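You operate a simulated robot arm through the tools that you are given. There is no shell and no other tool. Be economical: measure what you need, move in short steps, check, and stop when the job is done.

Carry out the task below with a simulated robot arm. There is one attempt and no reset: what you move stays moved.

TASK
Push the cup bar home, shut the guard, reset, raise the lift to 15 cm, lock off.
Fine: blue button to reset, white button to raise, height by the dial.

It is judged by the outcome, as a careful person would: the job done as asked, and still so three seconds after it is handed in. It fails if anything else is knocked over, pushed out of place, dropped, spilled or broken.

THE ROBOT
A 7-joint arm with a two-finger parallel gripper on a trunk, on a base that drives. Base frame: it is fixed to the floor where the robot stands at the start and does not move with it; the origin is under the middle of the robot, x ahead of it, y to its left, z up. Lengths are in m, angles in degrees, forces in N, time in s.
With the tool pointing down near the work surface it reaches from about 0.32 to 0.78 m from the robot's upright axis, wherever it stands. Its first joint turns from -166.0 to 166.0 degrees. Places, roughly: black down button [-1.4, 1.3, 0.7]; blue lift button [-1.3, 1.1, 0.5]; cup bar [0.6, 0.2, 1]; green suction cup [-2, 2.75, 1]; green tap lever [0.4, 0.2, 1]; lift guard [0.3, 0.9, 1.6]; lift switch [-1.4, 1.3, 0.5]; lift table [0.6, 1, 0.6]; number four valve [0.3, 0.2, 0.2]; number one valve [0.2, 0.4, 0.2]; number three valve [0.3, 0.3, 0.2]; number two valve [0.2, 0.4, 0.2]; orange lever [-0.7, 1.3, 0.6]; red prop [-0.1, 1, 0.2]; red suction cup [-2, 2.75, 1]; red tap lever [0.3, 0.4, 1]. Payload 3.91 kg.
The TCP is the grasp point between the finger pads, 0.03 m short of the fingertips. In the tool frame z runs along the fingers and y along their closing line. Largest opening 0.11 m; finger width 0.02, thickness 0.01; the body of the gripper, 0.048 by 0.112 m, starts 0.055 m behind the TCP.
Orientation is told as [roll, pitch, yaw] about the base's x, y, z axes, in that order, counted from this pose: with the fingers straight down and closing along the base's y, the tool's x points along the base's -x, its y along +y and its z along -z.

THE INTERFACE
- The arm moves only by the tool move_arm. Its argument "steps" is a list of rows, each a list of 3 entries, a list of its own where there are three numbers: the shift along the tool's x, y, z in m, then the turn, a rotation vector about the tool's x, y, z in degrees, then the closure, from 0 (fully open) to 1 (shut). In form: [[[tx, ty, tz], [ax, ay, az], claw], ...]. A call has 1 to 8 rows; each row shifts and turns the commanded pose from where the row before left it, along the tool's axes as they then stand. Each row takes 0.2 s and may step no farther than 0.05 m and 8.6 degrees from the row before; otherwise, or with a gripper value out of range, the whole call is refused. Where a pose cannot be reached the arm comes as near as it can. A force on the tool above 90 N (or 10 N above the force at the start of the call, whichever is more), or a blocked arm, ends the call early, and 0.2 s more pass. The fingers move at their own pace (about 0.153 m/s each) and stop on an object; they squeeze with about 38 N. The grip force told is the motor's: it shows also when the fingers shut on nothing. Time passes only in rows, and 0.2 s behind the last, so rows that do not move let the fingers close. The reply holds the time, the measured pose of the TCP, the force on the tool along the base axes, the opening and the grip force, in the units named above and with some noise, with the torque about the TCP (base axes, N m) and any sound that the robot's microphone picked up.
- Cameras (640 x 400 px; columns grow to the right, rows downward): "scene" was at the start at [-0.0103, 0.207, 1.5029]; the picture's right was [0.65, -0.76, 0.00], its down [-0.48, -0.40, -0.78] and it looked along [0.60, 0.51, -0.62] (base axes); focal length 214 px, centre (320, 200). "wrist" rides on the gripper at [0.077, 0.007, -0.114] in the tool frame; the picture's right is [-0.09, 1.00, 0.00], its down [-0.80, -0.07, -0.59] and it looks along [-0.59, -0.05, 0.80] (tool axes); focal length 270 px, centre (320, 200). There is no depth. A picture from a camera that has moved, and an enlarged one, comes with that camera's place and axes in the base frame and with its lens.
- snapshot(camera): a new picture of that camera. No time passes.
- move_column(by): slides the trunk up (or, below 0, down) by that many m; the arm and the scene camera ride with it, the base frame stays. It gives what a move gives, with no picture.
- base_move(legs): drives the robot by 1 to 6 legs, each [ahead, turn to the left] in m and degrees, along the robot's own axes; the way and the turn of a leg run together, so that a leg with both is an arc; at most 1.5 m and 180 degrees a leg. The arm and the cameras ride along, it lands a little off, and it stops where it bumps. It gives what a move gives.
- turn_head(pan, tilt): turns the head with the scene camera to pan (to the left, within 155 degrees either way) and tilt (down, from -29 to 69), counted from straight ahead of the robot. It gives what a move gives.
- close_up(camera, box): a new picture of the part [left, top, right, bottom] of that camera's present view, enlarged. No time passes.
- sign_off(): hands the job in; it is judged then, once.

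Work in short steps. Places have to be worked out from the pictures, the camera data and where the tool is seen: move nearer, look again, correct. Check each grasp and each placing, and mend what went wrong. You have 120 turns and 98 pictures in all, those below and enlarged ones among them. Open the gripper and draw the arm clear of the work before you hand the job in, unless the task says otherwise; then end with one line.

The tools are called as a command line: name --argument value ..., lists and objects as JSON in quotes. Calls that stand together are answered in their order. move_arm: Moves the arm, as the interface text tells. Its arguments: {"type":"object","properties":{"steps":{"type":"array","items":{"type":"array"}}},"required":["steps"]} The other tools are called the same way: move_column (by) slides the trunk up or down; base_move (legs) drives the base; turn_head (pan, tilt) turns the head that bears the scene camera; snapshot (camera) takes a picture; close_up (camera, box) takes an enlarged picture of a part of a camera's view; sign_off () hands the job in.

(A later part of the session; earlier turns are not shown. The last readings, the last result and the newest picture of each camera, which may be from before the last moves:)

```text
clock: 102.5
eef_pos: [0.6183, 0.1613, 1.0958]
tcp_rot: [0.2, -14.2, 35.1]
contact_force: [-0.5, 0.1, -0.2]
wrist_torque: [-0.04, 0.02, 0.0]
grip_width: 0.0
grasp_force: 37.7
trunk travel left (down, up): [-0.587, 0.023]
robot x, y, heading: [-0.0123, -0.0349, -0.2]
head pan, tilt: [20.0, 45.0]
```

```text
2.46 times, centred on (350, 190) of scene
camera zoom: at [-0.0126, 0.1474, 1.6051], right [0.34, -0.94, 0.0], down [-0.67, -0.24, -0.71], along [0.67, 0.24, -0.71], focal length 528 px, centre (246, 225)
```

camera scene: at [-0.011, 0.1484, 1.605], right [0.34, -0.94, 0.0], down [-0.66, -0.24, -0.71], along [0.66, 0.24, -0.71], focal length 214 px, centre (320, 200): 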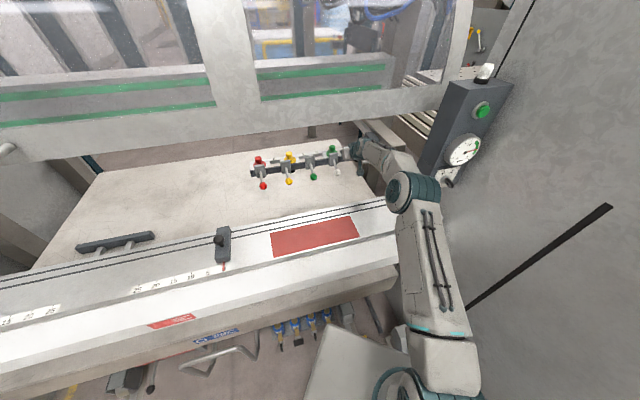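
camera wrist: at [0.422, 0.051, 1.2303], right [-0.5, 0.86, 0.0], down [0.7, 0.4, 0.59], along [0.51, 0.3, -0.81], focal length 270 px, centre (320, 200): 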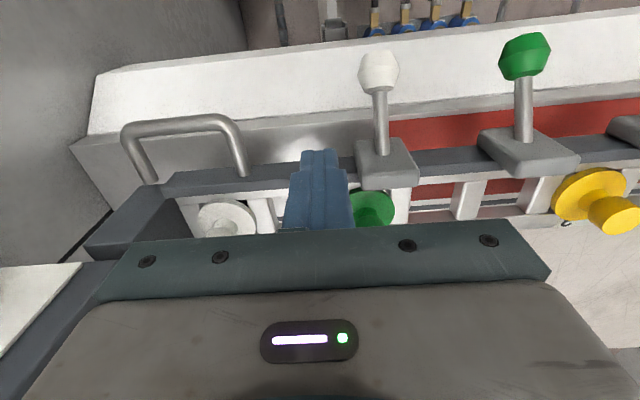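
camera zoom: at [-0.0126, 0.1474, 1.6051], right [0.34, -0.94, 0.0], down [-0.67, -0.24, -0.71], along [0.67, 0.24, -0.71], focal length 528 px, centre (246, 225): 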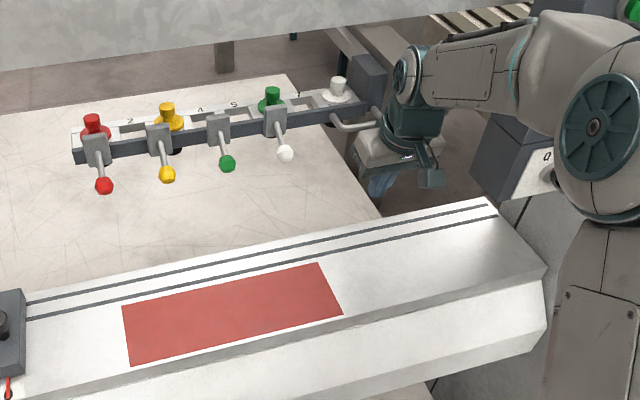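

Bar is home. Next the guard: lift and retract the arm, then drive to face the guard handle from about (-0.5, 0.57), heading 35°.

move_arm --steps '[[[0.03, 0.01, -0.03], [0, 7, 0], 0.5], [[0.03, 0.01, -0.03], [0, 7, 0], 0], [[0.03, 0.01, -0.03], [0, 0, 0], 0], [[0.04, 0.01, -0.02], [0, 0, 0], 0], [[0.04, 0.02, 0], [0, 0, 0], 0], [[0.04, 0.02, 0], [0, 0, 0], 0]]'

base_move --legs '[[-0.3, 0], [0, 107], [0.638, 0], [0, -72]]'

turn_head --pan 0 --tilt 15

snapshot --camera "scene"

```text
clock: 103.9
eef_pos: [0.3924, 0.099, 1.1919]
tcp_rot: [0.3, -0.4, 35.5]
contact_force: [-0.7, -0.5, 0.2]
wrist_torque: [0.07, -0.02, 0.02]
grip_width: 0.1102
grasp_force: 0.0
trunk travel left (down, up): [-0.587, 0.023]
robot x, y, heading: [-0.0127, -0.0284, -0.0]
head pan, tilt: [20.0, 45.0]
```

```text
clock: 116.7
eef_pos: [-0.2087, 0.9125, 1.1904]
tcp_rot: [0.2, -0.4, 68.1]
contact_force: [0.3, -0.7, 0.5]
wrist_torque: [0.04, 0.0, -0.03]
grip_width: 0.1098
grasp_force: 0.1
trunk travel left (down, up): [-0.587, 0.023]
robot x, y, heading: [-0.4801, 0.585, 32.8]
head pan, tilt: [20.0, 45.0]
```

```text
clock: 117.7
eef_pos: [-0.2082, 0.9131, 1.1921]
tcp_rot: [0.2, -0.4, 68.1]
contact_force: [-0.2, 0.9, 0.0]
wrist_torque: [0.03, -0.01, 0.0]
grip_width: 0.1099
grasp_force: 0.0
trunk travel left (down, up): [-0.587, 0.023]
robot x, y, heading: [-0.4825, 0.582, 32.7]
head pan, tilt: [0.0, 15.0]
```

```text
25 pictures are left
camera scene: at [-0.5471, 0.7183, 1.6519], right [0.54, -0.84, 0.0], down [-0.22, -0.14, -0.97], along [0.81, 0.52, -0.26], focal length 214 px, centre (320, 200)
```

scene: 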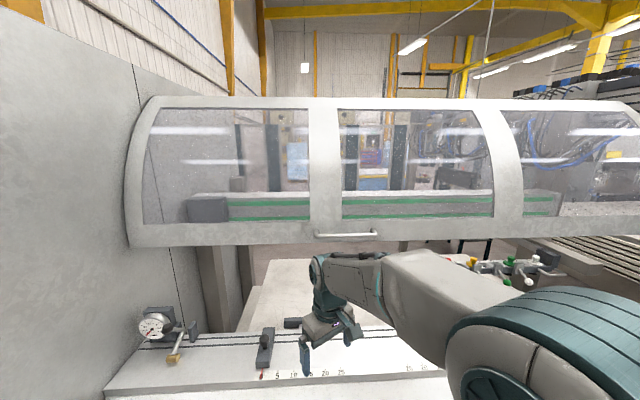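

The handle triangulates to ≈ (0.077, 1.012, 1.348), rod along the bench. I turn the tool so the fingers close in the vertical plane across the rod, while rising.

move_arm --steps '[[[0, 0, -0.03], [0, 0, -8.1], 0.3], [[0, 0, -0.03], [0, 0, -8.1], 0.3], [[0, 0, -0.03], [0, 0, -8.1], 0.3], [[0, 0, -0.03], [0, 0, -8.1], 0.3], [[0, 0, -0.03], [0, 0, -8.1], 0.3], [[0, 0, -0.03], [0, 0, -8.1], 0.3], [[0, 0, -0.03], [0, 0, -8.1], 0.3]]'

move_arm --steps '[[[0, 0, 0], [7.5, 0, 0], 0.3], [[0, 0, 0], [7.5, 0, 0], 0.3], [[0, 0, 0], [7.5, 0, 0], 0.3], [[0, 0, 0], [7.5, 0, 0], 0.3], [[0, 0, 0], [7.5, 0, 0], 0.3], [[0, 0, 0], [7.5, 0, 0], 0.3]]'

snapshot --camera "scene"

```text
clock: 119.3
eef_pos: [-0.2079, 0.912, 1.4006]
tcp_rot: [-0.2, -0.4, 124.8]
contact_force: [-0.3, -0.9, -0.8]
wrist_torque: [0.0, -0.01, 0.0]
grip_width: 0.0768
grasp_force: 0.1
trunk travel left (down, up): [-0.587, 0.023]
robot x, y, heading: [-0.4799, 0.5814, 32.6]
head pan, tilt: [0.0, 15.0]
```

```text
clock: 120.7
eef_pos: [-0.2075, 0.9105, 1.4011]
tcp_rot: [-45.2, -0.3, 124.9]
contact_force: [0.3, 0.1, -1.1]
wrist_torque: [0.02, 0.01, 0.01]
grip_width: 0.0771
grasp_force: 0.1
trunk travel left (down, up): [-0.587, 0.023]
robot x, y, heading: [-0.4803, 0.5807, 32.5]
head pan, tilt: [0.0, 15.0]
```

```text
24 pictures are left
camera scene: at [-0.5477, 0.7178, 1.652], right [0.54, -0.84, 0.0], down [-0.22, -0.14, -0.97], along [0.81, 0.52, -0.26], focal length 214 px, centre (320, 200)
```

scene: 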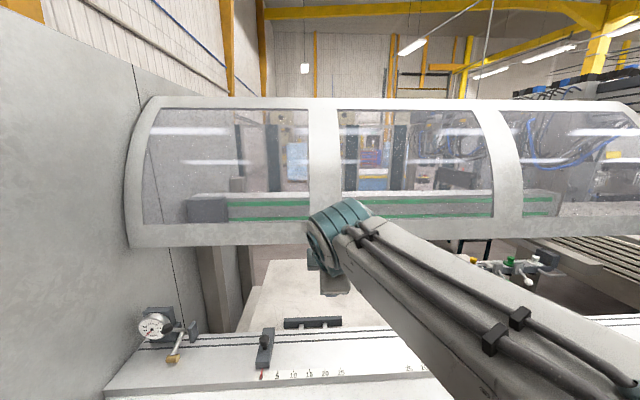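

Approach to ~10 cm short of the handle and look with the wrist camera.

move_arm --steps '[[[0.0134, -0.0322, 0.0266], [0, 0, 0], 0.4], [[0.0134, -0.0322, 0.0266], [0, 0, 0], 0.4], [[0.0134, -0.0322, 0.0266], [0, 0, 0], 0.4], [[0.0134, -0.0322, 0.0266], [0, 0, 0], 0.4], [[0.0134, -0.0322, 0.0266], [0, 0, 0], 0.4]]'

snapshot --camera "wrist"

```text
clock: 121.9
eef_pos: [0.0017, 0.9731, 1.4173]
tcp_rot: [-45.1, -0.4, 124.8]
contact_force: [1.0, 0.3, -0.3]
wrist_torque: [-0.01, -0.01, 0.01]
grip_width: 0.0658
grasp_force: 0.1
trunk travel left (down, up): [-0.587, 0.023]
robot x, y, heading: [-0.4803, 0.5831, 32.9]
head pan, tilt: [0.0, 15.0]
```

```text
23 pictures are left
camera wrist: at [-0.0243, 0.8614, 1.4935], right [-0.63, -0.33, -0.7], down [-0.76, 0.44, 0.47], along [0.16, 0.84, -0.53], focal length 270 px, centre (320, 200)
```

wrist: 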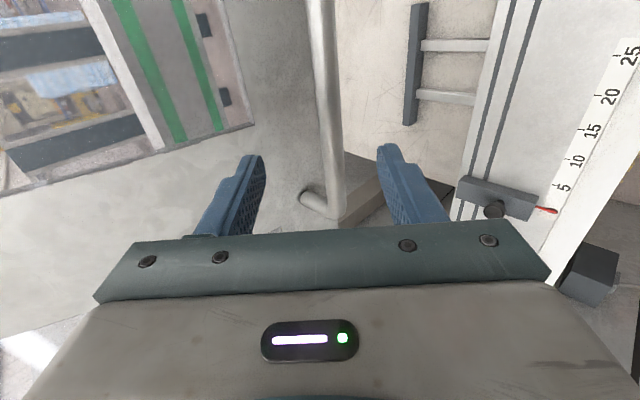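

Rod lies between the fingers' line; I shift 6 cm right along it and advance.

move_arm --steps '[[[0.03, 0.003, 0.0], [0, 0, 0], 0.4], [[0.03, 0.003, 0.0], [0, 0, 0], 0.4], [[0, 0, 0.04], [0, 0, 0], 0.4], [[0, 0, 0.03], [0, 0, 0], 0.4]]'

snapshot --camera "wrist"

```text
clock: 122.9
eef_pos: [0.0715, 0.9495, 1.3654]
tcp_rot: [-45.2, -0.4, 124.8]
contact_force: [0.2, 0.3, -0.4]
wrist_torque: [0.02, 0.03, 0.01]
grip_width: 0.066
grasp_force: 0.0
trunk travel left (down, up): [-0.587, 0.023]
robot x, y, heading: [-0.4801, 0.5781, 32.5]
head pan, tilt: [0.0, 15.0]
```

```text
22 pictures are left
camera wrist: at [0.0452, 0.838, 1.4417], right [-0.63, -0.33, -0.71], down [-0.76, 0.44, 0.47], along [0.16, 0.84, -0.53], focal length 270 px, centre (320, 200)
```

wrist: 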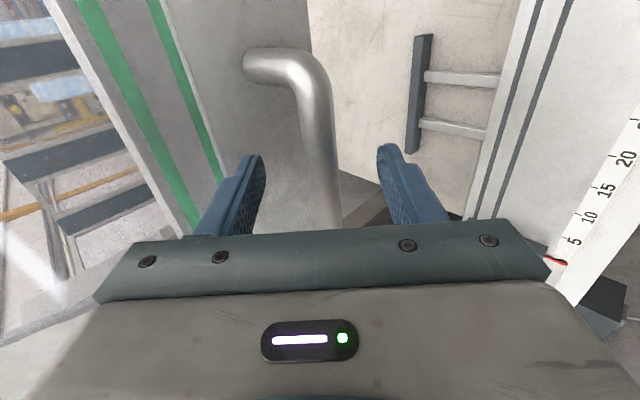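

Rod passes between the fingers. Advance 2.5 cm more and close.

move_arm --steps '[[[0, 0, 0.0125], [0, 0, 0], 0.4], [[0, 0, 0.0125], [0, 0, 0], 0.4], [[0, 0, 0], [0, 0, 0], 0.8], [[0, 0, 0], [0, 0, 0], 1], [[0, 0, 0], [0, 0, 0], 1]]'

```text
clock: 124.1
eef_pos: [0.0866, 0.962, 1.3465]
tcp_rot: [-44.9, -0.3, 124.9]
contact_force: [-2.1, -1.9, -12.0]
wrist_torque: [-0.47, -0.46, 0.83]
grip_width: 0.0179
grasp_force: 45.4
trunk travel left (down, up): [-0.587, 0.023]
robot x, y, heading: [-0.4821, 0.5798, 32.8]
head pan, tilt: [0.0, 15.0]
```

Rod gripped (18 mm). Pull straight down 4 cm and read how the force points.

move_arm --steps '[[[0, 0.0141, 0.0141], [0, 0, 0], 1], [[0, 0.0141, 0.0141], [0, 0, 0], 1]]'

```text
clock: 124.7
eef_pos: [0.0859, 0.9618, 1.3063]
tcp_rot: [-44.5, -0.3, 124.9]
contact_force: [-0.6, -0.8, -8.1]
wrist_torque: [-0.72, -0.33, 0.52]
grip_width: 0.0179
grasp_force: 44.6
trunk travel left (down, up): [-0.587, 0.023]
robot x, y, heading: [-0.4785, 0.5777, 32.9]
head pan, tilt: [0.0, 15.0]
```

Moves easily. Continue down.

move_arm --steps '[[[0, 0.0177, 0.0177], [0, 0, 0], 1], [[0, 0.0177, 0.0177], [0, 0, 0], 1], [[0, 0.0177, 0.0177], [0, 0, 0], 1], [[0, 0.0177, 0.0177], [0, 0, 0], 1]]'

snapshot --camera "scene"

```text
clock: 125.7
eef_pos: [0.086, 0.9614, 1.2041]
tcp_rot: [-44.6, -0.4, 124.7]
contact_force: [-0.2, -2.3, -8.9]
wrist_torque: [-0.68, -0.36, 0.53]
grip_width: 0.018
grasp_force: 45.2
trunk travel left (down, up): [-0.587, 0.023]
robot x, y, heading: [-0.4798, 0.5802, 32.6]
head pan, tilt: [0.0, 15.0]
```

```text
21 pictures are left
camera scene: at [-0.5458, 0.7188, 1.6515], right [0.54, -0.84, 0.0], down [-0.22, -0.14, -0.97], along [0.81, 0.52, -0.26], focal length 214 px, centre (320, 200)
```

scene: 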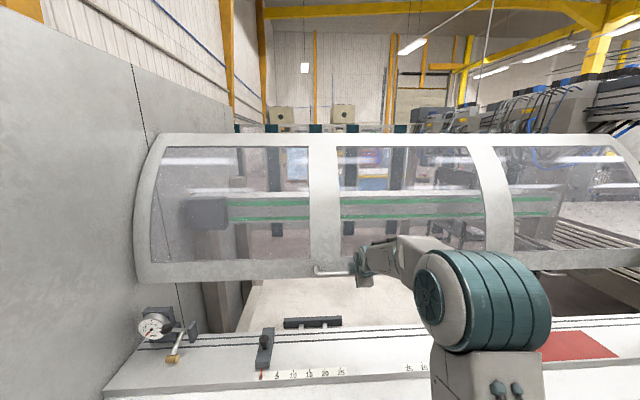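

The guard slides straight down. Continue until it stops.

move_arm --steps '[[[0, 0.0177, 0.0177], [0, 0, 0], 1], [[0, 0.0177, 0.0177], [0, 0, 0], 1], [[0, 0.0177, 0.0177], [0, 0, 0], 1], [[0, 0.0142, 0.0142], [0, 0, 0], 1], [[0, 0.0142, 0.0142], [0, 0, 0], 1]]'

move_arm --steps '[[[0, 0.0071, 0.0071], [0, 0, 0], 1], [[0, 0.0071, 0.0071], [0, 0, 0], 1], [[0, 0.0071, 0.0071], [0, 0, 0], 1]]'

snapshot --camera "scene"

```text
clock: 126.9
eef_pos: [0.087, 0.9622, 1.0915]
tcp_rot: [-44.9, -0.4, 124.7]
contact_force: [1.1, -6.9, -5.4]
wrist_torque: [-0.9, -0.47, 0.35]
grip_width: 0.018
grasp_force: 45.2
trunk travel left (down, up): [-0.587, 0.023]
robot x, y, heading: [-0.4822, 0.5808, 32.8]
head pan, tilt: [0.0, 15.0]
```

```text
clock: 127.7
eef_pos: [0.0865, 0.9613, 1.0639]
tcp_rot: [-45.2, -0.3, 124.8]
contact_force: [3.1, -7.3, 2.4]
wrist_torque: [-0.63, -0.44, 0.51]
grip_width: 0.0177
grasp_force: 45.2
trunk travel left (down, up): [-0.587, 0.023]
robot x, y, heading: [-0.4824, 0.5751, 32.5]
head pan, tilt: [0.0, 15.0]
```

```text
20 pictures are left
camera scene: at [-0.5467, 0.7168, 1.6521], right [0.54, -0.84, 0.0], down [-0.22, -0.14, -0.97], along [0.81, 0.52, -0.26], focal length 214 px, centre (320, 200)
```

scene: 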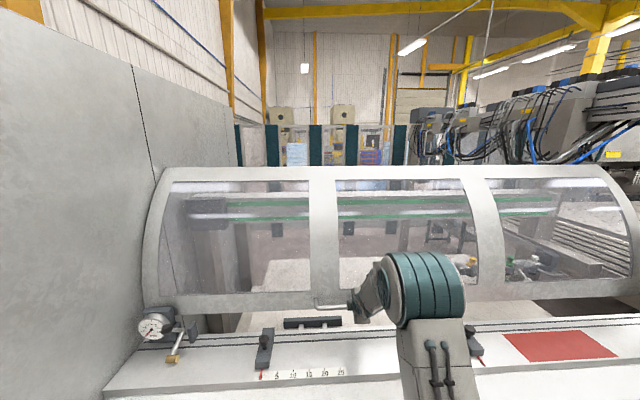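

Still a few cm above the bench; continue with 1 cm steps until the force rises.

move_arm --steps '[[[0, 0.0071, 0.0071], [0, 0, 0], 1], [[0, 0.0071, 0.0071], [0, 0, 0], 1], [[0, 0.0071, 0.0071], [0, 0, 0], 1]]'

move_arm --steps '[[[0, 0.0071, 0.0071], [0, 0, 0], 1], [[0, 0.0071, 0.0071], [0, 0, 0], 1], [[0, 0.0071, 0.0071], [0, 0, 0], 1]]'

```text
clock: 128.5
eef_pos: [0.0859, 0.9623, 1.0327]
tcp_rot: [-45.1, -0.4, 124.8]
contact_force: [10.6, -3.8, 0.0]
wrist_torque: [-0.62, -0.38, 0.57]
grip_width: 0.018
grasp_force: 45.0
trunk travel left (down, up): [-0.587, 0.023]
robot x, y, heading: [-0.4783, 0.5868, 32.8]
head pan, tilt: [0.0, 15.0]
```

```text
clock: 129.3
eef_pos: [0.0857, 0.9619, 1.0024]
tcp_rot: [-44.8, -0.4, 124.7]
contact_force: [8.2, -8.7, -2.9]
wrist_torque: [-0.67, -0.41, 0.51]
grip_width: 0.0181
grasp_force: 45.0
trunk travel left (down, up): [-0.587, 0.023]
robot x, y, heading: [-0.4821, 0.5826, 32.6]
head pan, tilt: [0.0, 15.0]
```

close_up --camera "scene" --box '[120, 250, 460, 400]'

```text
1.88 times, centred on (290, 325) of scene
camera zoom: at [-0.5451, 0.7169, 1.652], right [0.54, -0.84, 0.0], down [-0.22, -0.14, -0.97], along [0.81, 0.52, -0.26], focal length 404 px, centre (376, -35)
```

zoom: 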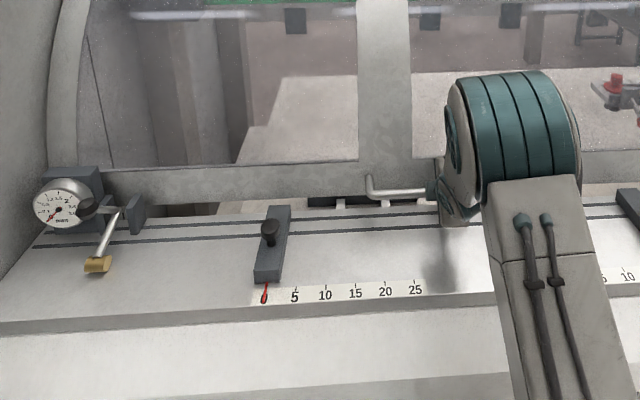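

A small gap still shows under the guard. Continue gently.

move_arm --steps '[[[0, 0.0057, 0.0057], [0, 0, 0], 1], [[0, 0.0057, 0.0057], [0, 0, 0], 1], [[0, 0.0057, 0.0057], [0, 0, 0], 1]]'

```text
clock: 130.1
eef_pos: [0.0883, 0.9681, 0.9909]
tcp_rot: [-46.7, -0.7, 125.1]
contact_force: [22.5, 3.2, 55.5]
wrist_torque: [-0.88, 0.18, 0.53]
grip_width: 0.018
grasp_force: 45.1
trunk travel left (down, up): [-0.587, 0.023]
robot x, y, heading: [-0.4812, 0.5857, 32.7]
head pan, tilt: [0.0, 15.0]
```

A 55 N stop. Check whether it's the guard seat or my gripper on the bench.

close_up --camera "scene" --box '[120, 290, 460, 380]'

close_up --camera "wrist" --box '[200, 0, 640, 300]'

```text
1.88 times, centred on (290, 335) of scene
camera zoom: at [-0.5487, 0.7152, 1.653], right [0.54, -0.84, 0.0], down [-0.22, -0.14, -0.97], along [0.81, 0.52, -0.26], focal length 404 px, centre (376, -54)
```

zoom: 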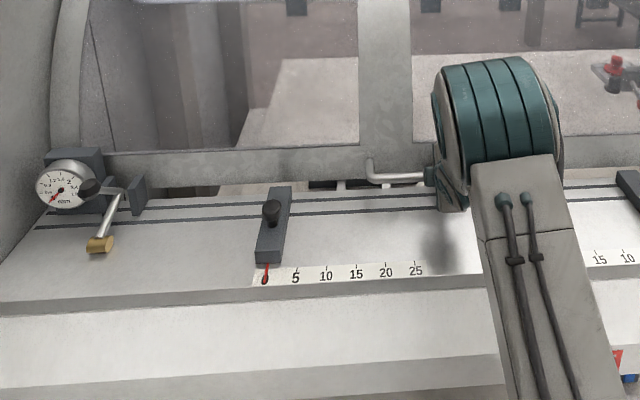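

```text
1.33 times, centred on (420, 150) of wrist
camera zoom: at [0.0615, 0.854, 1.0644], right [-0.61, -0.31, -0.72], down [-0.77, 0.43, 0.47], along [0.16, 0.85, -0.51], focal length 360 px, centre (187, 267)
```

zoom: 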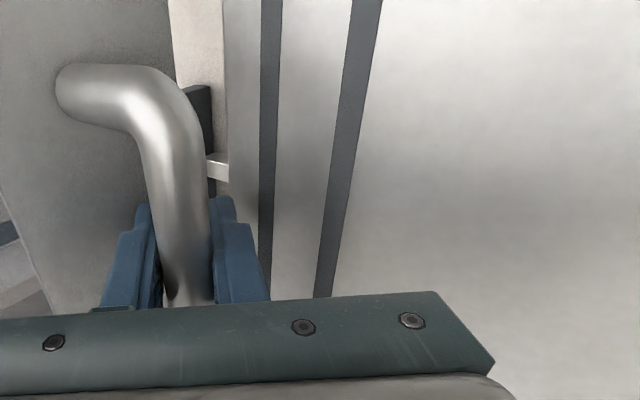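

The gripper's lower finger meets the bench before the guard seats. I release, back off, steepen the tool and press the rod from above with closed fingers.

move_arm --steps '[[[0, -0.008, -0.008], [0, 0, 0], 1], [[0, 0, 0], [0, 0, 0], 0.5], [[0, 0, 0], [0, 0, 0], 0.4], [[0, 0, -0.045], [0, 0, 0], 0.4], [[0, 0, -0.045], [0, 0, 0], 0.6], [[0, 0, 0], [-6.7, 0, 0], 1], [[0, 0, 0], [-6.7, 0, 0], 1], [[0, 0, 0], [-6.7, 0, 0], 1]]'

snapshot --camera "wrist"

```text
clock: 131.9
eef_pos: [0.032, 0.9266, 1.0536]
tcp_rot: [-24.9, -0.3, 124.8]
contact_force: [-0.7, 0.4, 0.2]
wrist_torque: [-0.04, 0.01, 0.01]
grip_width: 0.0
grasp_force: 37.2
trunk travel left (down, up): [-0.587, 0.023]
robot x, y, heading: [-0.4798, 0.5824, 32.7]
head pan, tilt: [0.0, 15.0]
```

```text
16 pictures are left
camera wrist: at [0.0332, 0.8327, 1.1544], right [-0.79, -0.44, -0.42], down [-0.61, 0.55, 0.57], along [-0.02, 0.71, -0.7], focal length 270 px, centre (320, 200)
```

wrist: 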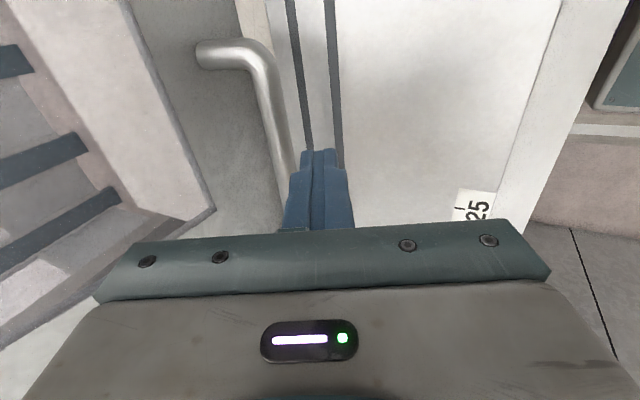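

Rod sits at n≈0.629, z≈0.99. Move the closed tips over it and press down gently.

move_arm --steps '[[[0, -0.024, 0.0112], [0, 0, 0], 1], [[0, -0.024, 0.0112], [0, 0, 0], 1], [[0, 0.0042, 0.0091], [0, 0, 0], 1], [[0, 0.0042, 0.0091], [0, 0, 0], 1], [[0, 0.0042, 0.0091], [0, 0, 0], 1]]'

move_arm --steps '[[[0, 0.0042, 0.0091], [0, 0, 0], 1], [[0, 0.0042, 0.0091], [0, 0, 0], 1], [[0, 0.0042, 0.0091], [0, 0, 0], 1]]'

close_up --camera "scene" --box '[120, 280, 460, 380]'

```text
clock: 133.1
eef_pos: [0.0754, 0.9561, 1.0403]
tcp_rot: [-26.7, -0.3, 124.9]
contact_force: [-6.9, -7.9, 78.5]
wrist_torque: [-0.29, -0.31, -0.04]
grip_width: 0.0
grasp_force: 38.1
trunk travel left (down, up): [-0.587, 0.023]
robot x, y, heading: [-0.4795, 0.5806, 32.6]
head pan, tilt: [0.0, 15.0]
```

```text
clock: 133.5
eef_pos: [0.0748, 0.9568, 1.04]
tcp_rot: [-27.7, -0.1, 124.8]
contact_force: [-30.1, -22.8, 40.9]
wrist_torque: [-0.53, 0.74, 0.0]
grip_width: 0.0
grasp_force: 38.0
trunk travel left (down, up): [-0.587, 0.023]
robot x, y, heading: [-0.4802, 0.5795, 32.5]
head pan, tilt: [0.0, 15.0]
stopped in row 2: the force on the tool passed its limit at 95 N (the readings are from after the stop); the commanded pose is now the measured one
```

```text
1.88 times, centred on (290, 330) of scene
camera zoom: at [-0.5631, 0.7071, 1.6523], right [0.54, -0.84, 0.0], down [-0.21, -0.13, -0.97], along [0.82, 0.52, -0.25], focal length 404 px, centre (376, -45)
```

zoom: 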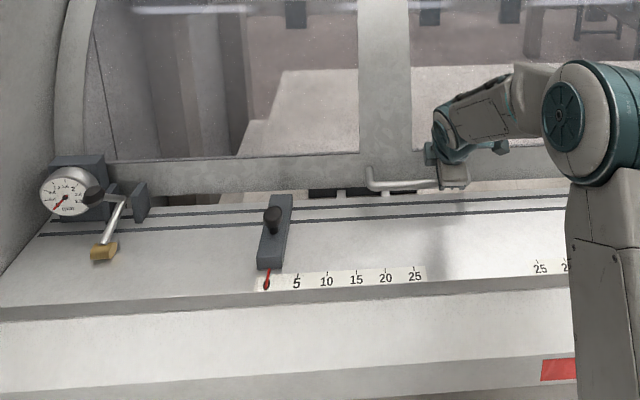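

80+ N on the rod from above gives no further motion, so the guard appears seated. I retract the arm and check the guard's edge without load.

move_arm --steps '[[[0, -0.005, -0.02], [0, 0, 0], 1], [[0, 0.02, -0.04], [0, 0, 0], 1], [[0, 0.02, -0.045], [0, 0, 0], 1], [[0, 0.03, -0.035], [0, 0, 0], 1], [[0, 0.03, -0.035], [0, 0, 0], 1], [[0, 0.03, -0.035], [0, 0, 0], 1]]'

close_up --camera "scene" --box '[130, 270, 400, 370]'

```text
clock: 134.9
eef_pos: [-0.0874, 0.8436, 1.1635]
tcp_rot: [-27.2, -0.2, 125.0]
contact_force: [0.7, 0.7, 0.8]
wrist_torque: [-0.01, -0.01, -0.01]
grip_width: 0.0003
grasp_force: 37.7
trunk travel left (down, up): [-0.587, 0.023]
robot x, y, heading: [-0.4838, 0.5806, 32.7]
head pan, tilt: [0.0, 15.0]
```

```text
2.37 times, centred on (265, 320) of scene
camera zoom: at [-0.5486, 0.7177, 1.6519], right [0.54, -0.84, 0.0], down [-0.22, -0.14, -0.97], along [0.81, 0.52, -0.26], focal length 508 px, centre (450, -84)
```

zoom: 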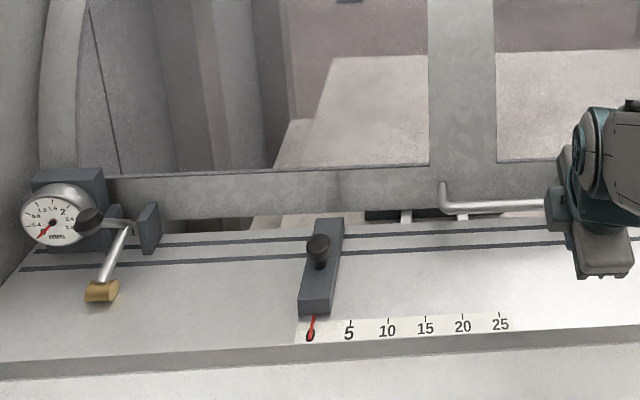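

The rod sits at the same height as at the stop, so the guard is down on its sill. Next I back out and drive round the corner to face the control panel on the left front face.

base_move --legs '[[-0.4, 0], [0, 125.1], [1.15, 0], [0, -122.8]]'

turn_head --pan 0 --tilt 40

snapshot --camera "scene"

```text
clock: 153.0
eef_pos: [-1.5086, 1.0715, 1.1632]
tcp_rot: [-27.1, -0.4, 131.3]
contact_force: [-0.1, 0.3, -0.3]
wrist_torque: [-0.01, -0.01, -0.03]
grip_width: 0.0002
grasp_force: 37.6
trunk travel left (down, up): [-0.587, 0.023]
robot x, y, heading: [-1.8718, 0.7647, 39.1]
head pan, tilt: [0.0, 15.0]
```

```text
clock: 153.9
eef_pos: [-1.5096, 1.0713, 1.1647]
tcp_rot: [-27.1, -0.4, 131.3]
contact_force: [0.5, 0.1, -0.5]
wrist_torque: [-0.03, -0.02, -0.03]
grip_width: 0.0
grasp_force: 37.6
trunk travel left (down, up): [-0.587, 0.023]
robot x, y, heading: [-1.8753, 0.7634, 39.2]
head pan, tilt: [0.0, 40.0]
```

```text
13 pictures are left
camera scene: at [-1.9585, 0.8895, 1.6125], right [0.63, -0.78, 0.0], down [-0.5, -0.4, -0.77], along [0.6, 0.48, -0.64], focal length 214 px, centre (320, 200)
```

scene: 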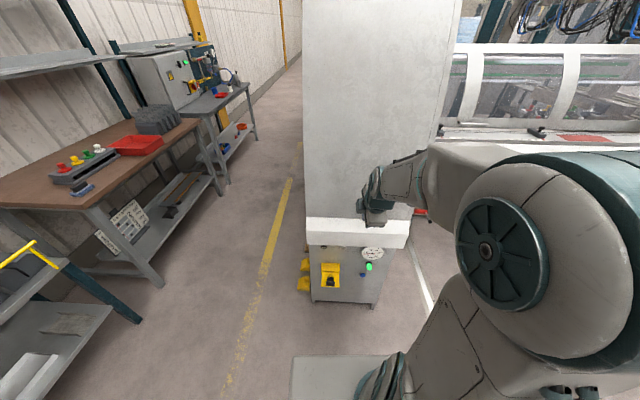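

Panel found. Zoom in.

close_up --camera "scene" --box '[290, 205, 420, 310]'

```text
3.81 times, centred on (355, 258) of scene
camera zoom: at [-1.9585, 0.8895, 1.6125], right [0.63, -0.78, 0.0], down [-0.5, -0.4, -0.77], along [0.6, 0.48, -0.64], focal length 817 px, centre (187, -19)
```

zoom: 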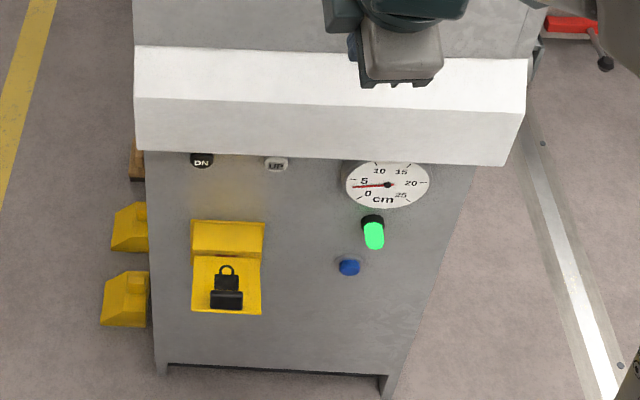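

Panel: DN, UP, dial (≈4 cm), green lamp, blue button, yellow padlockable switch. I tilt the tool horizontal (pointing at the panel) while drawing back.

move_arm --steps '[[[0, 0, -0.0125], [7.85, 0, 0], 1], [[0, 0, -0.0125], [7.85, 0, 0], 1], [[0, 0, -0.0125], [7.85, 0, 0], 1], [[0, 0, -0.0125], [7.85, 0, 0], 1], [[0, 0, -0.0125], [7.85, 0, 0], 1], [[0, 0, -0.0125], [7.85, 0, 0], 1], [[0, 0, -0.0125], [7.85, 0, 0], 1], [[0, 0, -0.0125], [7.85, 0, 0], 1]]'

move_column --by -0.4

```text
clock: 155.7
eef_pos: [-1.4846, 1.0852, 1.3]
tcp_rot: [-89.9, -0.2, 131.4]
contact_force: [0.4, 0.1, 0.0]
wrist_torque: [-0.01, 0.02, 0.01]
grip_width: 0.0
grasp_force: 37.4
out of reach, approached as far as the arm can: row 4, 5, 6, 7, 8
trunk travel left (down, up): [-0.587, 0.023]
robot x, y, heading: [-1.8663, 0.7688, 39.2]
head pan, tilt: [0.0, 40.0]
```

```text
clock: 159.5
eef_pos: [-1.4852, 1.0838, 0.8998]
tcp_rot: [-89.7, -0.3, 131.4]
contact_force: [-0.3, -0.3, -1.1]
wrist_torque: [-0.01, -0.02, -0.01]
grip_width: 0.0
grasp_force: 38.0
trunk travel left (down, up): [-0.187, 0.423]
robot x, y, heading: [-1.8671, 0.764, 39.3]
head pan, tilt: [0.0, 40.0]
```

Tool is horizontal. Back off 8 cm for room, lower the trunk further, then square the tool and go toward the blue button's height.

base_move --legs '[[-0.08, 0]]'

move_column --by -0.18

move_arm --steps '[[[0.014, 0.035, 0], [0, 6, 0], 1], [[0.014, 0.035, 0], [0, 0, 0], 1], [[0.014, 0.035, 0], [0, 0, 0], 1], [[0.014, 0.035, 0], [0, 0, 0], 1], [[0.014, 0.035, 0], [0, 0, 0], 1], [[0.014, 0.035, 0], [0, 0, 0], 1]]'

snapshot --camera "wrist"

```text
clock: 160.6
eef_pos: [-1.5491, 1.0328, 0.899]
tcp_rot: [-89.8, -0.3, 131.4]
contact_force: [-0.3, 0.0, -0.2]
wrist_torque: [-0.01, 0.02, -0.01]
grip_width: 0.0
grasp_force: 37.8
trunk travel left (down, up): [-0.187, 0.423]
robot x, y, heading: [-1.9314, 0.7178, 39.0]
head pan, tilt: [0.0, 40.0]
```

```text
clock: 162.6
eef_pos: [-1.5488, 1.033, 0.7197]
tcp_rot: [-89.9, -0.3, 131.2]
contact_force: [0.3, 0.2, -0.1]
wrist_torque: [0.01, -0.01, -0.01]
grip_width: 0.0002
grasp_force: 37.9
trunk travel left (down, up): [-0.007, 0.603]
robot x, y, heading: [-1.9307, 0.7168, 39.0]
head pan, tilt: [0.0, 40.0]
```

```text
clock: 164.0
eef_pos: [-1.4644, 0.9912, 0.5276]
tcp_rot: [-89.9, -0.4, 125.3]
contact_force: [-0.1, -0.2, 0.2]
wrist_torque: [-0.04, -0.02, 0.01]
grip_width: 0.0
grasp_force: 37.7
out of reach, approached as far as the arm can: row 1, 2, 3, 4
trunk travel left (down, up): [-0.007, 0.603]
robot x, y, heading: [-1.9382, 0.7119, 39.1]
head pan, tilt: [0.0, 40.0]
```

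```text
11 pictures are left
camera wrist: at [-1.5142, 0.8631, 0.5202], right [-0.06, 0.07, -1.0], down [-0.95, 0.31, 0.08], along [0.31, 0.95, 0.05], focal length 270 px, centre (320, 200)
```

wrist: 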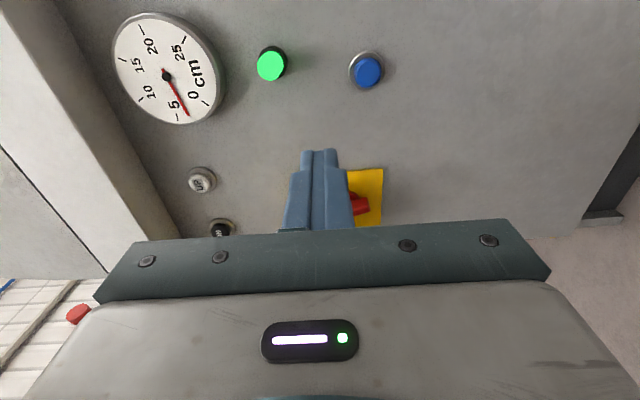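

Excellent view. Triangulated: blue (-1.265, 1.128, 0.466), UP (-1.352, 1.222, 0.72), switch knob ≈(-1.40, 1.26, 0.48). Move to blue and stop ~2 cm short.

move_arm --steps '[[[0.005, 0.031, 0], [0, 0, 0], 1], [[0, 0.031, 0.02], [0, 0, 0], 1], [[0, 0, 0.045], [0, 0, 0], 1], [[0, 0, 0.045], [0, 0, 0], 1], [[0, 0, 0.045], [0, 0, 0], 1], [[0, 0, 0.035], [0, 0, 0], 1]]'

snapshot --camera "wrist"

```text
clock: 165.4
eef_pos: [-1.3043, 1.0966, 0.464]
tcp_rot: [-89.8, -0.4, 125.3]
contact_force: [0.5, -0.8, 0.4]
wrist_torque: [0.0, 0.02, -0.02]
grip_width: 0.0
grasp_force: 38.0
trunk travel left (down, up): [-0.007, 0.603]
robot x, y, heading: [-1.9358, 0.7159, 39.2]
head pan, tilt: [0.0, 40.0]
```

```text
10 pictures are left
camera wrist: at [-1.354, 0.9682, 0.4568], right [-0.06, 0.07, -1.0], down [-0.95, 0.31, 0.08], along [0.31, 0.95, 0.05], focal length 270 px, centre (320, 200)
```

wrist: 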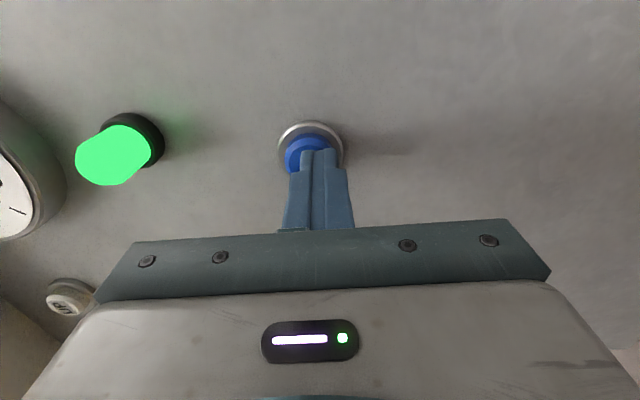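

Tips are in line with the button, 5 mm low. Correct and press in small steps.

move_arm --steps '[[[0, -0.005, 0.005], [0, 0, 0], 1], [[0, 0, 0.006], [0, 0, 0], 1], [[0, 0, 0.006], [0, 0, 0], 1], [[0, 0, 0.006], [0, 0, 0], 1]]'

```text
clock: 166.3
eef_pos: [-1.2966, 1.1032, 0.4676]
tcp_rot: [-89.6, -0.3, 125.2]
contact_force: [-32.4, -18.3, 15.8]
wrist_torque: [0.34, -0.33, 0.24]
grip_width: 0.0001
grasp_force: 37.7
trunk travel left (down, up): [-0.007, 0.603]
robot x, y, heading: [-1.9369, 0.712, 39.0]
head pan, tilt: [0.0, 40.0]
heard: click
stopped in row 4: the force on the tool passed its limit at 104 N (the readings are from after the stop); the commanded pose is now the measured one
```

Click heard: reset pressed. Withdraw 6 cm and move across to UP, then look.

move_arm --steps '[[[0, 0, -0.03], [0, 0, 0], 1], [[-0.01, -0.026, -0.03], [0, 0, 0], 1], [[-0.0195, -0.0375, 0], [0, 0, 0], 1], [[-0.0195, -0.0375, 0], [0, 0, 0], 1], [[-0.0195, -0.0375, 0], [0, 0, 0], 1], [[-0.0195, -0.0375, 0], [0, 0, 0], 1], [[-0.0195, -0.0375, 0], [0, 0, 0], 1], [[-0.0195, -0.0375, 0], [0, 0, 0], 1]]'

snapshot --camera "wrist"

```text
clock: 168.1
eef_pos: [-1.4128, 1.1738, 0.7139]
tcp_rot: [-89.2, -0.2, 125.2]
contact_force: [0.8, -0.3, -0.4]
wrist_torque: [0.0, 0.02, -0.03]
grip_width: 0.0
grasp_force: 38.1
trunk travel left (down, up): [-0.007, 0.603]
robot x, y, heading: [-1.9338, 0.7155, 38.8]
head pan, tilt: [0.0, 40.0]
```

```text
9 pictures are left
camera wrist: at [-1.462, 1.0453, 0.7082], right [-0.06, 0.07, -1.0], down [-0.95, 0.31, 0.08], along [0.32, 0.95, 0.04], focal length 270 px, centre (320, 200)
```

wrist: 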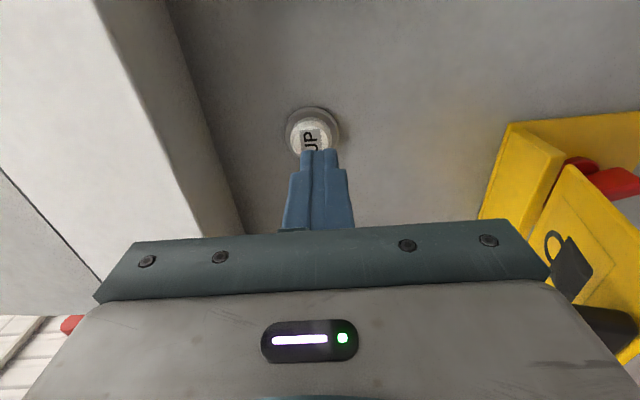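

UP is in line. Advance to just short of it, aim the head at the panel and check the dial is visible from there.

move_arm --steps '[[[0, -0.004, 0.018], [0, 0, 0], 1], [[0, 0, 0.014], [0, 0, 0], 1]]'

turn_head --pan -8 --tilt 25

snapshot --camera "scene"

```text
clock: 168.7
eef_pos: [-1.3859, 1.1921, 0.7208]
tcp_rot: [-89.3, -0.3, 125.2]
contact_force: [-0.5, -0.2, 0.2]
wrist_torque: [0.02, 0.01, -0.06]
grip_width: 0.0
grasp_force: 38.0
trunk travel left (down, up): [-0.007, 0.603]
robot x, y, heading: [-1.9365, 0.7187, 39.3]
head pan, tilt: [0.0, 40.0]
```

```text
clock: 169.4
eef_pos: [-1.3867, 1.1922, 0.7187]
tcp_rot: [-89.3, -0.3, 125.2]
contact_force: [-0.3, 0.0, 0.7]
wrist_torque: [-0.03, 0.03, -0.01]
grip_width: 0.0002
grasp_force: 37.5
trunk travel left (down, up): [-0.007, 0.603]
robot x, y, heading: [-1.9375, 0.7134, 39.2]
head pan, tilt: [-8.0, 25.0]
```

```text
8 pictures are left
camera scene: at [-2.0099, 0.8313, 1.0557], right [0.52, -0.86, 0.0], down [-0.36, -0.22, -0.91], along [0.78, 0.47, -0.42], focal length 214 px, centre (320, 200)
```

scene: 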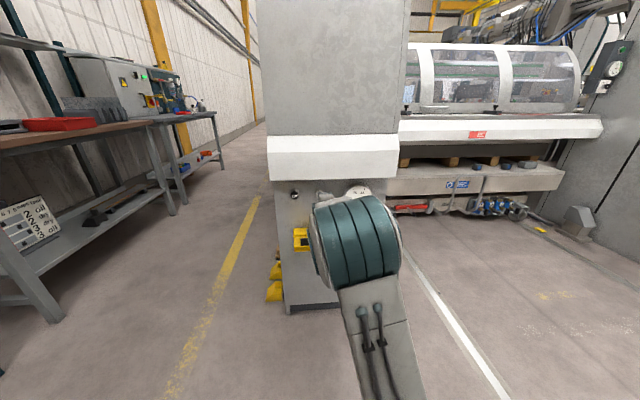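

The elbow hides the dial, so I'll press in timed doses and check the dial with the wrist camera. First a short press.

move_arm --steps '[[[0, 0, 0.012], [0, 0, 0], 1], [[0, 0, 0.005], [0, 0, 0], 1], [[0, 0, 0.005], [0, 0, 0], 1]]'

```text
clock: 170.2
eef_pos: [-1.3693, 1.2051, 0.7199]
tcp_rot: [-89.3, -0.3, 125.2]
contact_force: [-19.4, -15.0, -4.2]
wrist_torque: [-0.13, 0.01, 0.13]
grip_width: 0.0
grasp_force: 37.8
trunk travel left (down, up): [-0.007, 0.603]
robot x, y, heading: [-1.9361, 0.7142, 39.3]
head pan, tilt: [-8.0, 25.0]
heard: click
```

Clicked and still held at ~25 N. Hold 0.6 s and listen.

move_arm --steps '[[[0, 0, 0.001], [0, 0, 0], 1], [[0, 0, 0], [0, 0, 0], 1], [[0, 0, 0], [0, 0, 0], 1]]'

```text
clock: 171.0
eef_pos: [-1.3705, 1.2063, 0.7199]
tcp_rot: [-89.2, -0.4, 125.2]
contact_force: [-38.0, -26.8, -12.7]
wrist_torque: [-0.15, 0.33, 0.18]
grip_width: 0.0001
grasp_force: 37.2
trunk travel left (down, up): [-0.007, 0.603]
robot x, y, heading: [-1.9361, 0.714, 39.1]
head pan, tilt: [-8.0, 25.0]
```

Withdraw and move to a viewing pose for the dial.

move_arm --steps '[[[0, 0, -0.035], [0, 0, 0], 1], [[0.022, 0.018, -0.032], [0, 0, 0], 1], [[0.022, 0.018, -0.032], [0, 0, 0], 1], [[0.022, 0.018, -0.032], [0, 0, 0], 1], [[0.022, 0.018, -0.032], [0, 0, 0], 1], [[0.022, 0.018, -0.032], [0, 0, 0], 1]]'

close_up --camera "wrist" --box '[80, 0, 440, 225]'

```text
clock: 172.4
eef_pos: [-1.4663, 1.0007, 0.6312]
tcp_rot: [-89.3, -0.3, 125.2]
contact_force: [-0.9, -0.6, 0.4]
wrist_torque: [0.0, -0.01, -0.02]
grip_width: 0.0
grasp_force: 37.7
trunk travel left (down, up): [-0.007, 0.603]
robot x, y, heading: [-1.9381, 0.7146, 39.0]
head pan, tilt: [-8.0, 25.0]
```

```text
1.78 times, centred on (260, 112) of wrist
camera zoom: at [-1.5149, 0.8721, 0.6257], right [-0.06, 0.07, -1.0], down [-0.95, 0.31, 0.08], along [0.32, 0.95, 0.05], focal length 480 px, centre (427, 356)
```

zoom: 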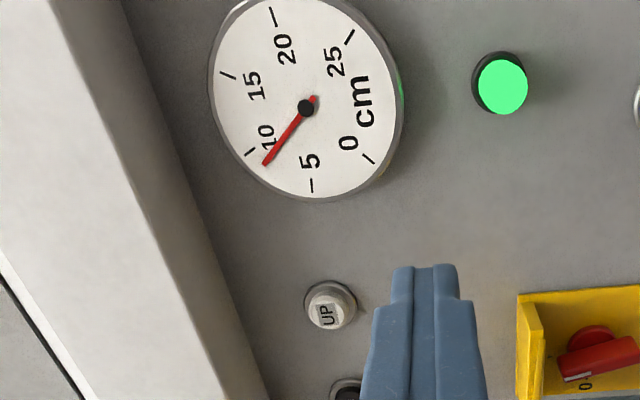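

Dial went from ≈3.4 to ≈8.6 cm with that ~1.2 s press, and stopped on release. I return and repeat the same press with one extra hold row (aiming ≈14.7).

move_arm --steps '[[[-0.022, -0.018, 0.032], [0, 0, 0], 1], [[-0.022, -0.018, 0.032], [0, 0, 0], 1], [[-0.022, -0.018, 0.032], [0, 0, 0], 1], [[-0.022, -0.018, 0.032], [0, 0, 0], 1], [[-0.022, -0.018, 0.032], [0, 0, 0], 1], [[0, 0, 0.012], [0, 0, 0], 1], [[0, 0, 0], [0, 0, 0], 1]]'

move_arm --steps '[[[0, 0, 0.012], [0, 0, 0], 1], [[0, 0, 0.005], [0, 0, 0], 1], [[0, 0, 0.005], [0, 0, 0], 1]]'

move_arm --steps '[[[0, 0, 0.001], [0, 0, 0], 1], [[0, 0, 0], [0, 0, 0], 1], [[0, 0, 0], [0, 0, 0], 1], [[0, 0, 0], [0, 0, 0], 1]]'

move_arm --steps '[[[0, 0, -0.035], [0, 0, 0], 1], [[0.022, 0.018, -0.032], [0, 0, 0], 1], [[0.022, 0.018, -0.032], [0, 0, 0], 1], [[0.022, 0.018, -0.032], [0, 0, 0], 1], [[0.022, 0.018, -0.032], [0, 0, 0], 1], [[0.022, 0.018, -0.032], [0, 0, 0], 1]]'

close_up --camera "wrist" --box '[80, 0, 440, 225]'

```text
clock: 174.0
eef_pos: [-1.3862, 1.1934, 0.7186]
tcp_rot: [-89.4, -0.3, 125.1]
contact_force: [0.0, -0.1, 0.3]
wrist_torque: [0.0, 0.01, 0.03]
grip_width: 0.0
grasp_force: 37.9
trunk travel left (down, up): [-0.007, 0.603]
robot x, y, heading: [-1.9345, 0.7125, 39.5]
head pan, tilt: [-8.0, 25.0]
```

```text
clock: 174.8
eef_pos: [-1.3702, 1.2047, 0.719]
tcp_rot: [-89.3, -0.3, 125.1]
contact_force: [-14.3, -13.5, -2.4]
wrist_torque: [-0.1, -0.01, 0.04]
grip_width: 0.0001
grasp_force: 38.1
trunk travel left (down, up): [-0.007, 0.603]
robot x, y, heading: [-1.9334, 0.7145, 39.2]
head pan, tilt: [-8.0, 25.0]
heard: click
```

```text
clock: 175.8
eef_pos: [-1.3701, 1.2058, 0.7196]
tcp_rot: [-89.1, -0.4, 125.2]
contact_force: [-31.8, -26.5, -10.3]
wrist_torque: [-0.18, 0.23, 0.13]
grip_width: 0.0
grasp_force: 38.0
trunk travel left (down, up): [-0.007, 0.603]
robot x, y, heading: [-1.9361, 0.7161, 39.1]
head pan, tilt: [-8.0, 25.0]
```

```text
clock: 177.2
eef_pos: [-1.4634, 1.0047, 0.6329]
tcp_rot: [-89.5, -0.2, 125.2]
contact_force: [-0.7, 0.5, -0.6]
wrist_torque: [-0.01, 0.02, -0.01]
grip_width: 0.0
grasp_force: 38.4
trunk travel left (down, up): [-0.007, 0.603]
robot x, y, heading: [-1.9343, 0.7166, 39.1]
head pan, tilt: [-8.0, 25.0]
```

```text
1.78 times, centred on (260, 112) of wrist
camera zoom: at [-1.514, 0.8761, 0.6275], right [-0.06, 0.07, -1.0], down [-0.95, 0.31, 0.08], along [0.32, 0.95, 0.05], focal length 480 px, centre (427, 356)
```

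zoom: 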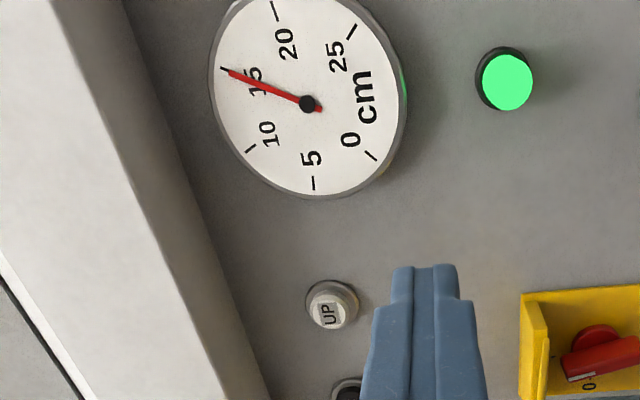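

Dial reads 15 cm. Now the switch: move for a good look at it (5 cm left, 10 cm down).

move_arm --steps '[[[-0.02, 0.035, 0], [0, 0, 0], 1], [[-0.03, 0.035, 0], [0, 0, 0], 1], [[-0.02, 0.03, 0], [0, 0, 0], 1], [[0, 0, 0], [0, 0, 0], 1]]'

close_up --camera "wrist" --box '[240, 20, 560, 220]'

```text
clock: 178.2
eef_pos: [-1.5068, 1.0612, 0.5326]
tcp_rot: [-89.2, -0.4, 125.3]
contact_force: [0.4, 0.6, -0.6]
wrist_torque: [0.02, -0.01, -0.01]
grip_width: 0.0
grasp_force: 38.2
trunk travel left (down, up): [-0.007, 0.603]
robot x, y, heading: [-1.9388, 0.7144, 38.9]
head pan, tilt: [-8.0, 25.0]
```

```text
2.00 times, centred on (400, 120) of wrist
camera zoom: at [-1.5562, 0.9323, 0.5265], right [-0.06, 0.07, -1.0], down [-0.95, 0.31, 0.08], along [0.32, 0.95, 0.05], focal length 541 px, centre (160, 360)
```

zoom: 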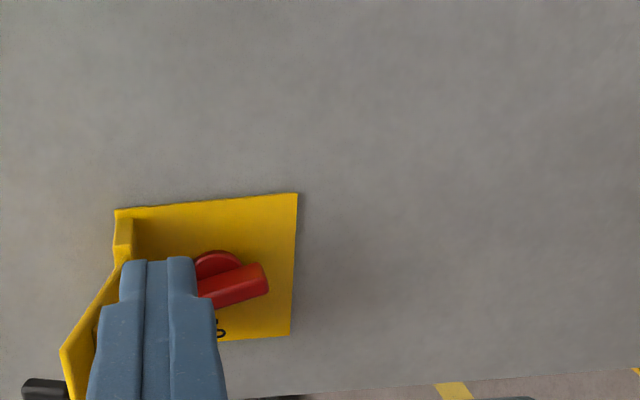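

Fingers block the view; move up 9 cm and 3 cm left so the switch appears beside them.

move_arm --steps '[[[-0.015, -0.045, 0], [0, 0, 0], 1], [[-0.015, -0.045, 0], [0, 0, 0], 1], [[0, 0, 0], [0, 0, 0], 1]]'

close_up --camera "wrist" --box '[330, 40, 570, 200]'

```text
clock: 179.0
eef_pos: [-1.5224, 1.0834, 0.6236]
tcp_rot: [-89.3, -0.3, 125.1]
contact_force: [-0.2, -0.5, -0.2]
wrist_torque: [0.02, 0.03, -0.01]
grip_width: 0.0
grasp_force: 37.8
trunk travel left (down, up): [-0.007, 0.603]
robot x, y, heading: [-1.9376, 0.7152, 39.0]
head pan, tilt: [-8.0, 25.0]
```

```text
2.50 times, centred on (450, 120) of wrist
camera zoom: at [-1.5714, 0.9539, 0.6181], right [-0.06, 0.07, -1.0], down [-0.95, 0.31, 0.08], along [0.32, 0.95, 0.04], focal length 676 px, centre (-5, 400)
```

zoom: 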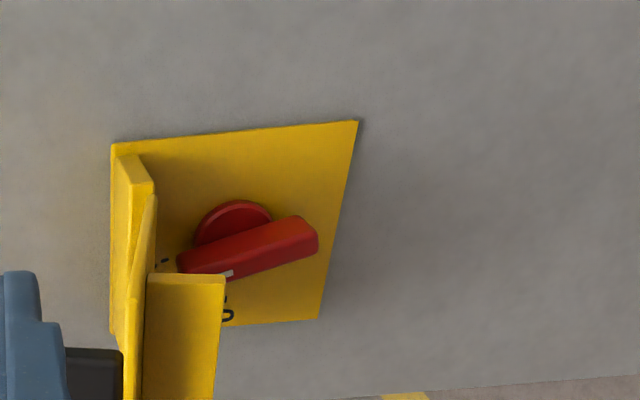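

The switch: red knob vertical (at I), "0" on its left, with a raised yellow hasp flap above. Knob centre ≈ (-1.381, 1.265, 0.501). I'll push its lower end rightward with closed fingertips to turn it to 0: first go to the lower-left of the knob.

move_arm --steps '[[[-0.025, 0.039, 0], [0, 0, 0], 1], [[-0.025, 0.039, 0], [0, 0, 0], 1], [[-0.025, 0.039, 0], [0, 0, 0], 1], [[-0.025, 0.039, 0], [0, 0, 0], 1], [[0, 0, 0.045], [0, 0, 0], 1], [[0, 0, 0.045], [0, 0, 0], 1], [[0, 0, 0.045], [0, 0, 0], 1], [[0, 0, 0.037], [0, 0, 0], 1]]'

snapshot --camera "wrist"

```text
clock: 180.8
eef_pos: [-1.4437, 1.2672, 0.4617]
tcp_rot: [-89.3, -0.4, 125.2]
contact_force: [0.5, 0.1, -0.2]
wrist_torque: [-0.01, 0.02, 0.0]
grip_width: 0.0
grasp_force: 37.4
trunk travel left (down, up): [-0.007, 0.603]
robot x, y, heading: [-1.9358, 0.7128, 38.9]
head pan, tilt: [-8.0, 25.0]
```

```text
3 pictures are left
camera wrist: at [-1.4932, 1.1386, 0.4567], right [-0.06, 0.07, -1.0], down [-0.95, 0.31, 0.08], along [0.32, 0.95, 0.04], focal length 270 px, centre (320, 200)
```

wrist: 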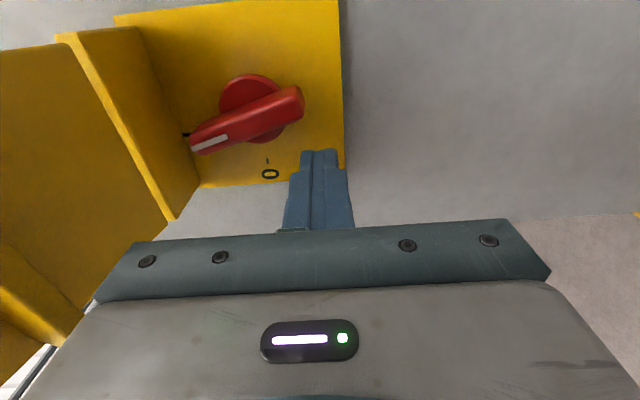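

Clear view: pointer is up at I, "0" is on the left. I raise 1 cm, insert slightly and sweep the lower end along an arc to turn it 90°.

move_arm --steps '[[[0, -0.011, 0.006], [0, 0, 0], 1], [[0.019, 0.002, 0], [0, 0, 0], 1], [[0.0173, 0.0045, 0], [0, 0, 0], 1], [[0.0172, -0.0048, 0], [0, 0, 0], 1], [[0.009, -0.0077, 0], [0, 0, 0], 1], [[0.004, -0.006, 0], [0, 0, 0], 1], [[0, -0.003, 0], [0, 0, 0], 1]]'

```text
clock: 182.4
eef_pos: [-1.4018, 1.2158, 0.4831]
tcp_rot: [-88.6, -0.2, 125.4]
contact_force: [-2.8, 6.9, -27.2]
wrist_torque: [0.01, -1.29, -0.2]
grip_width: 0.0001
grasp_force: 38.0
trunk travel left (down, up): [-0.007, 0.603]
robot x, y, heading: [-1.9332, 0.7141, 39.4]
head pan, tilt: [-8.0, 25.0]
```

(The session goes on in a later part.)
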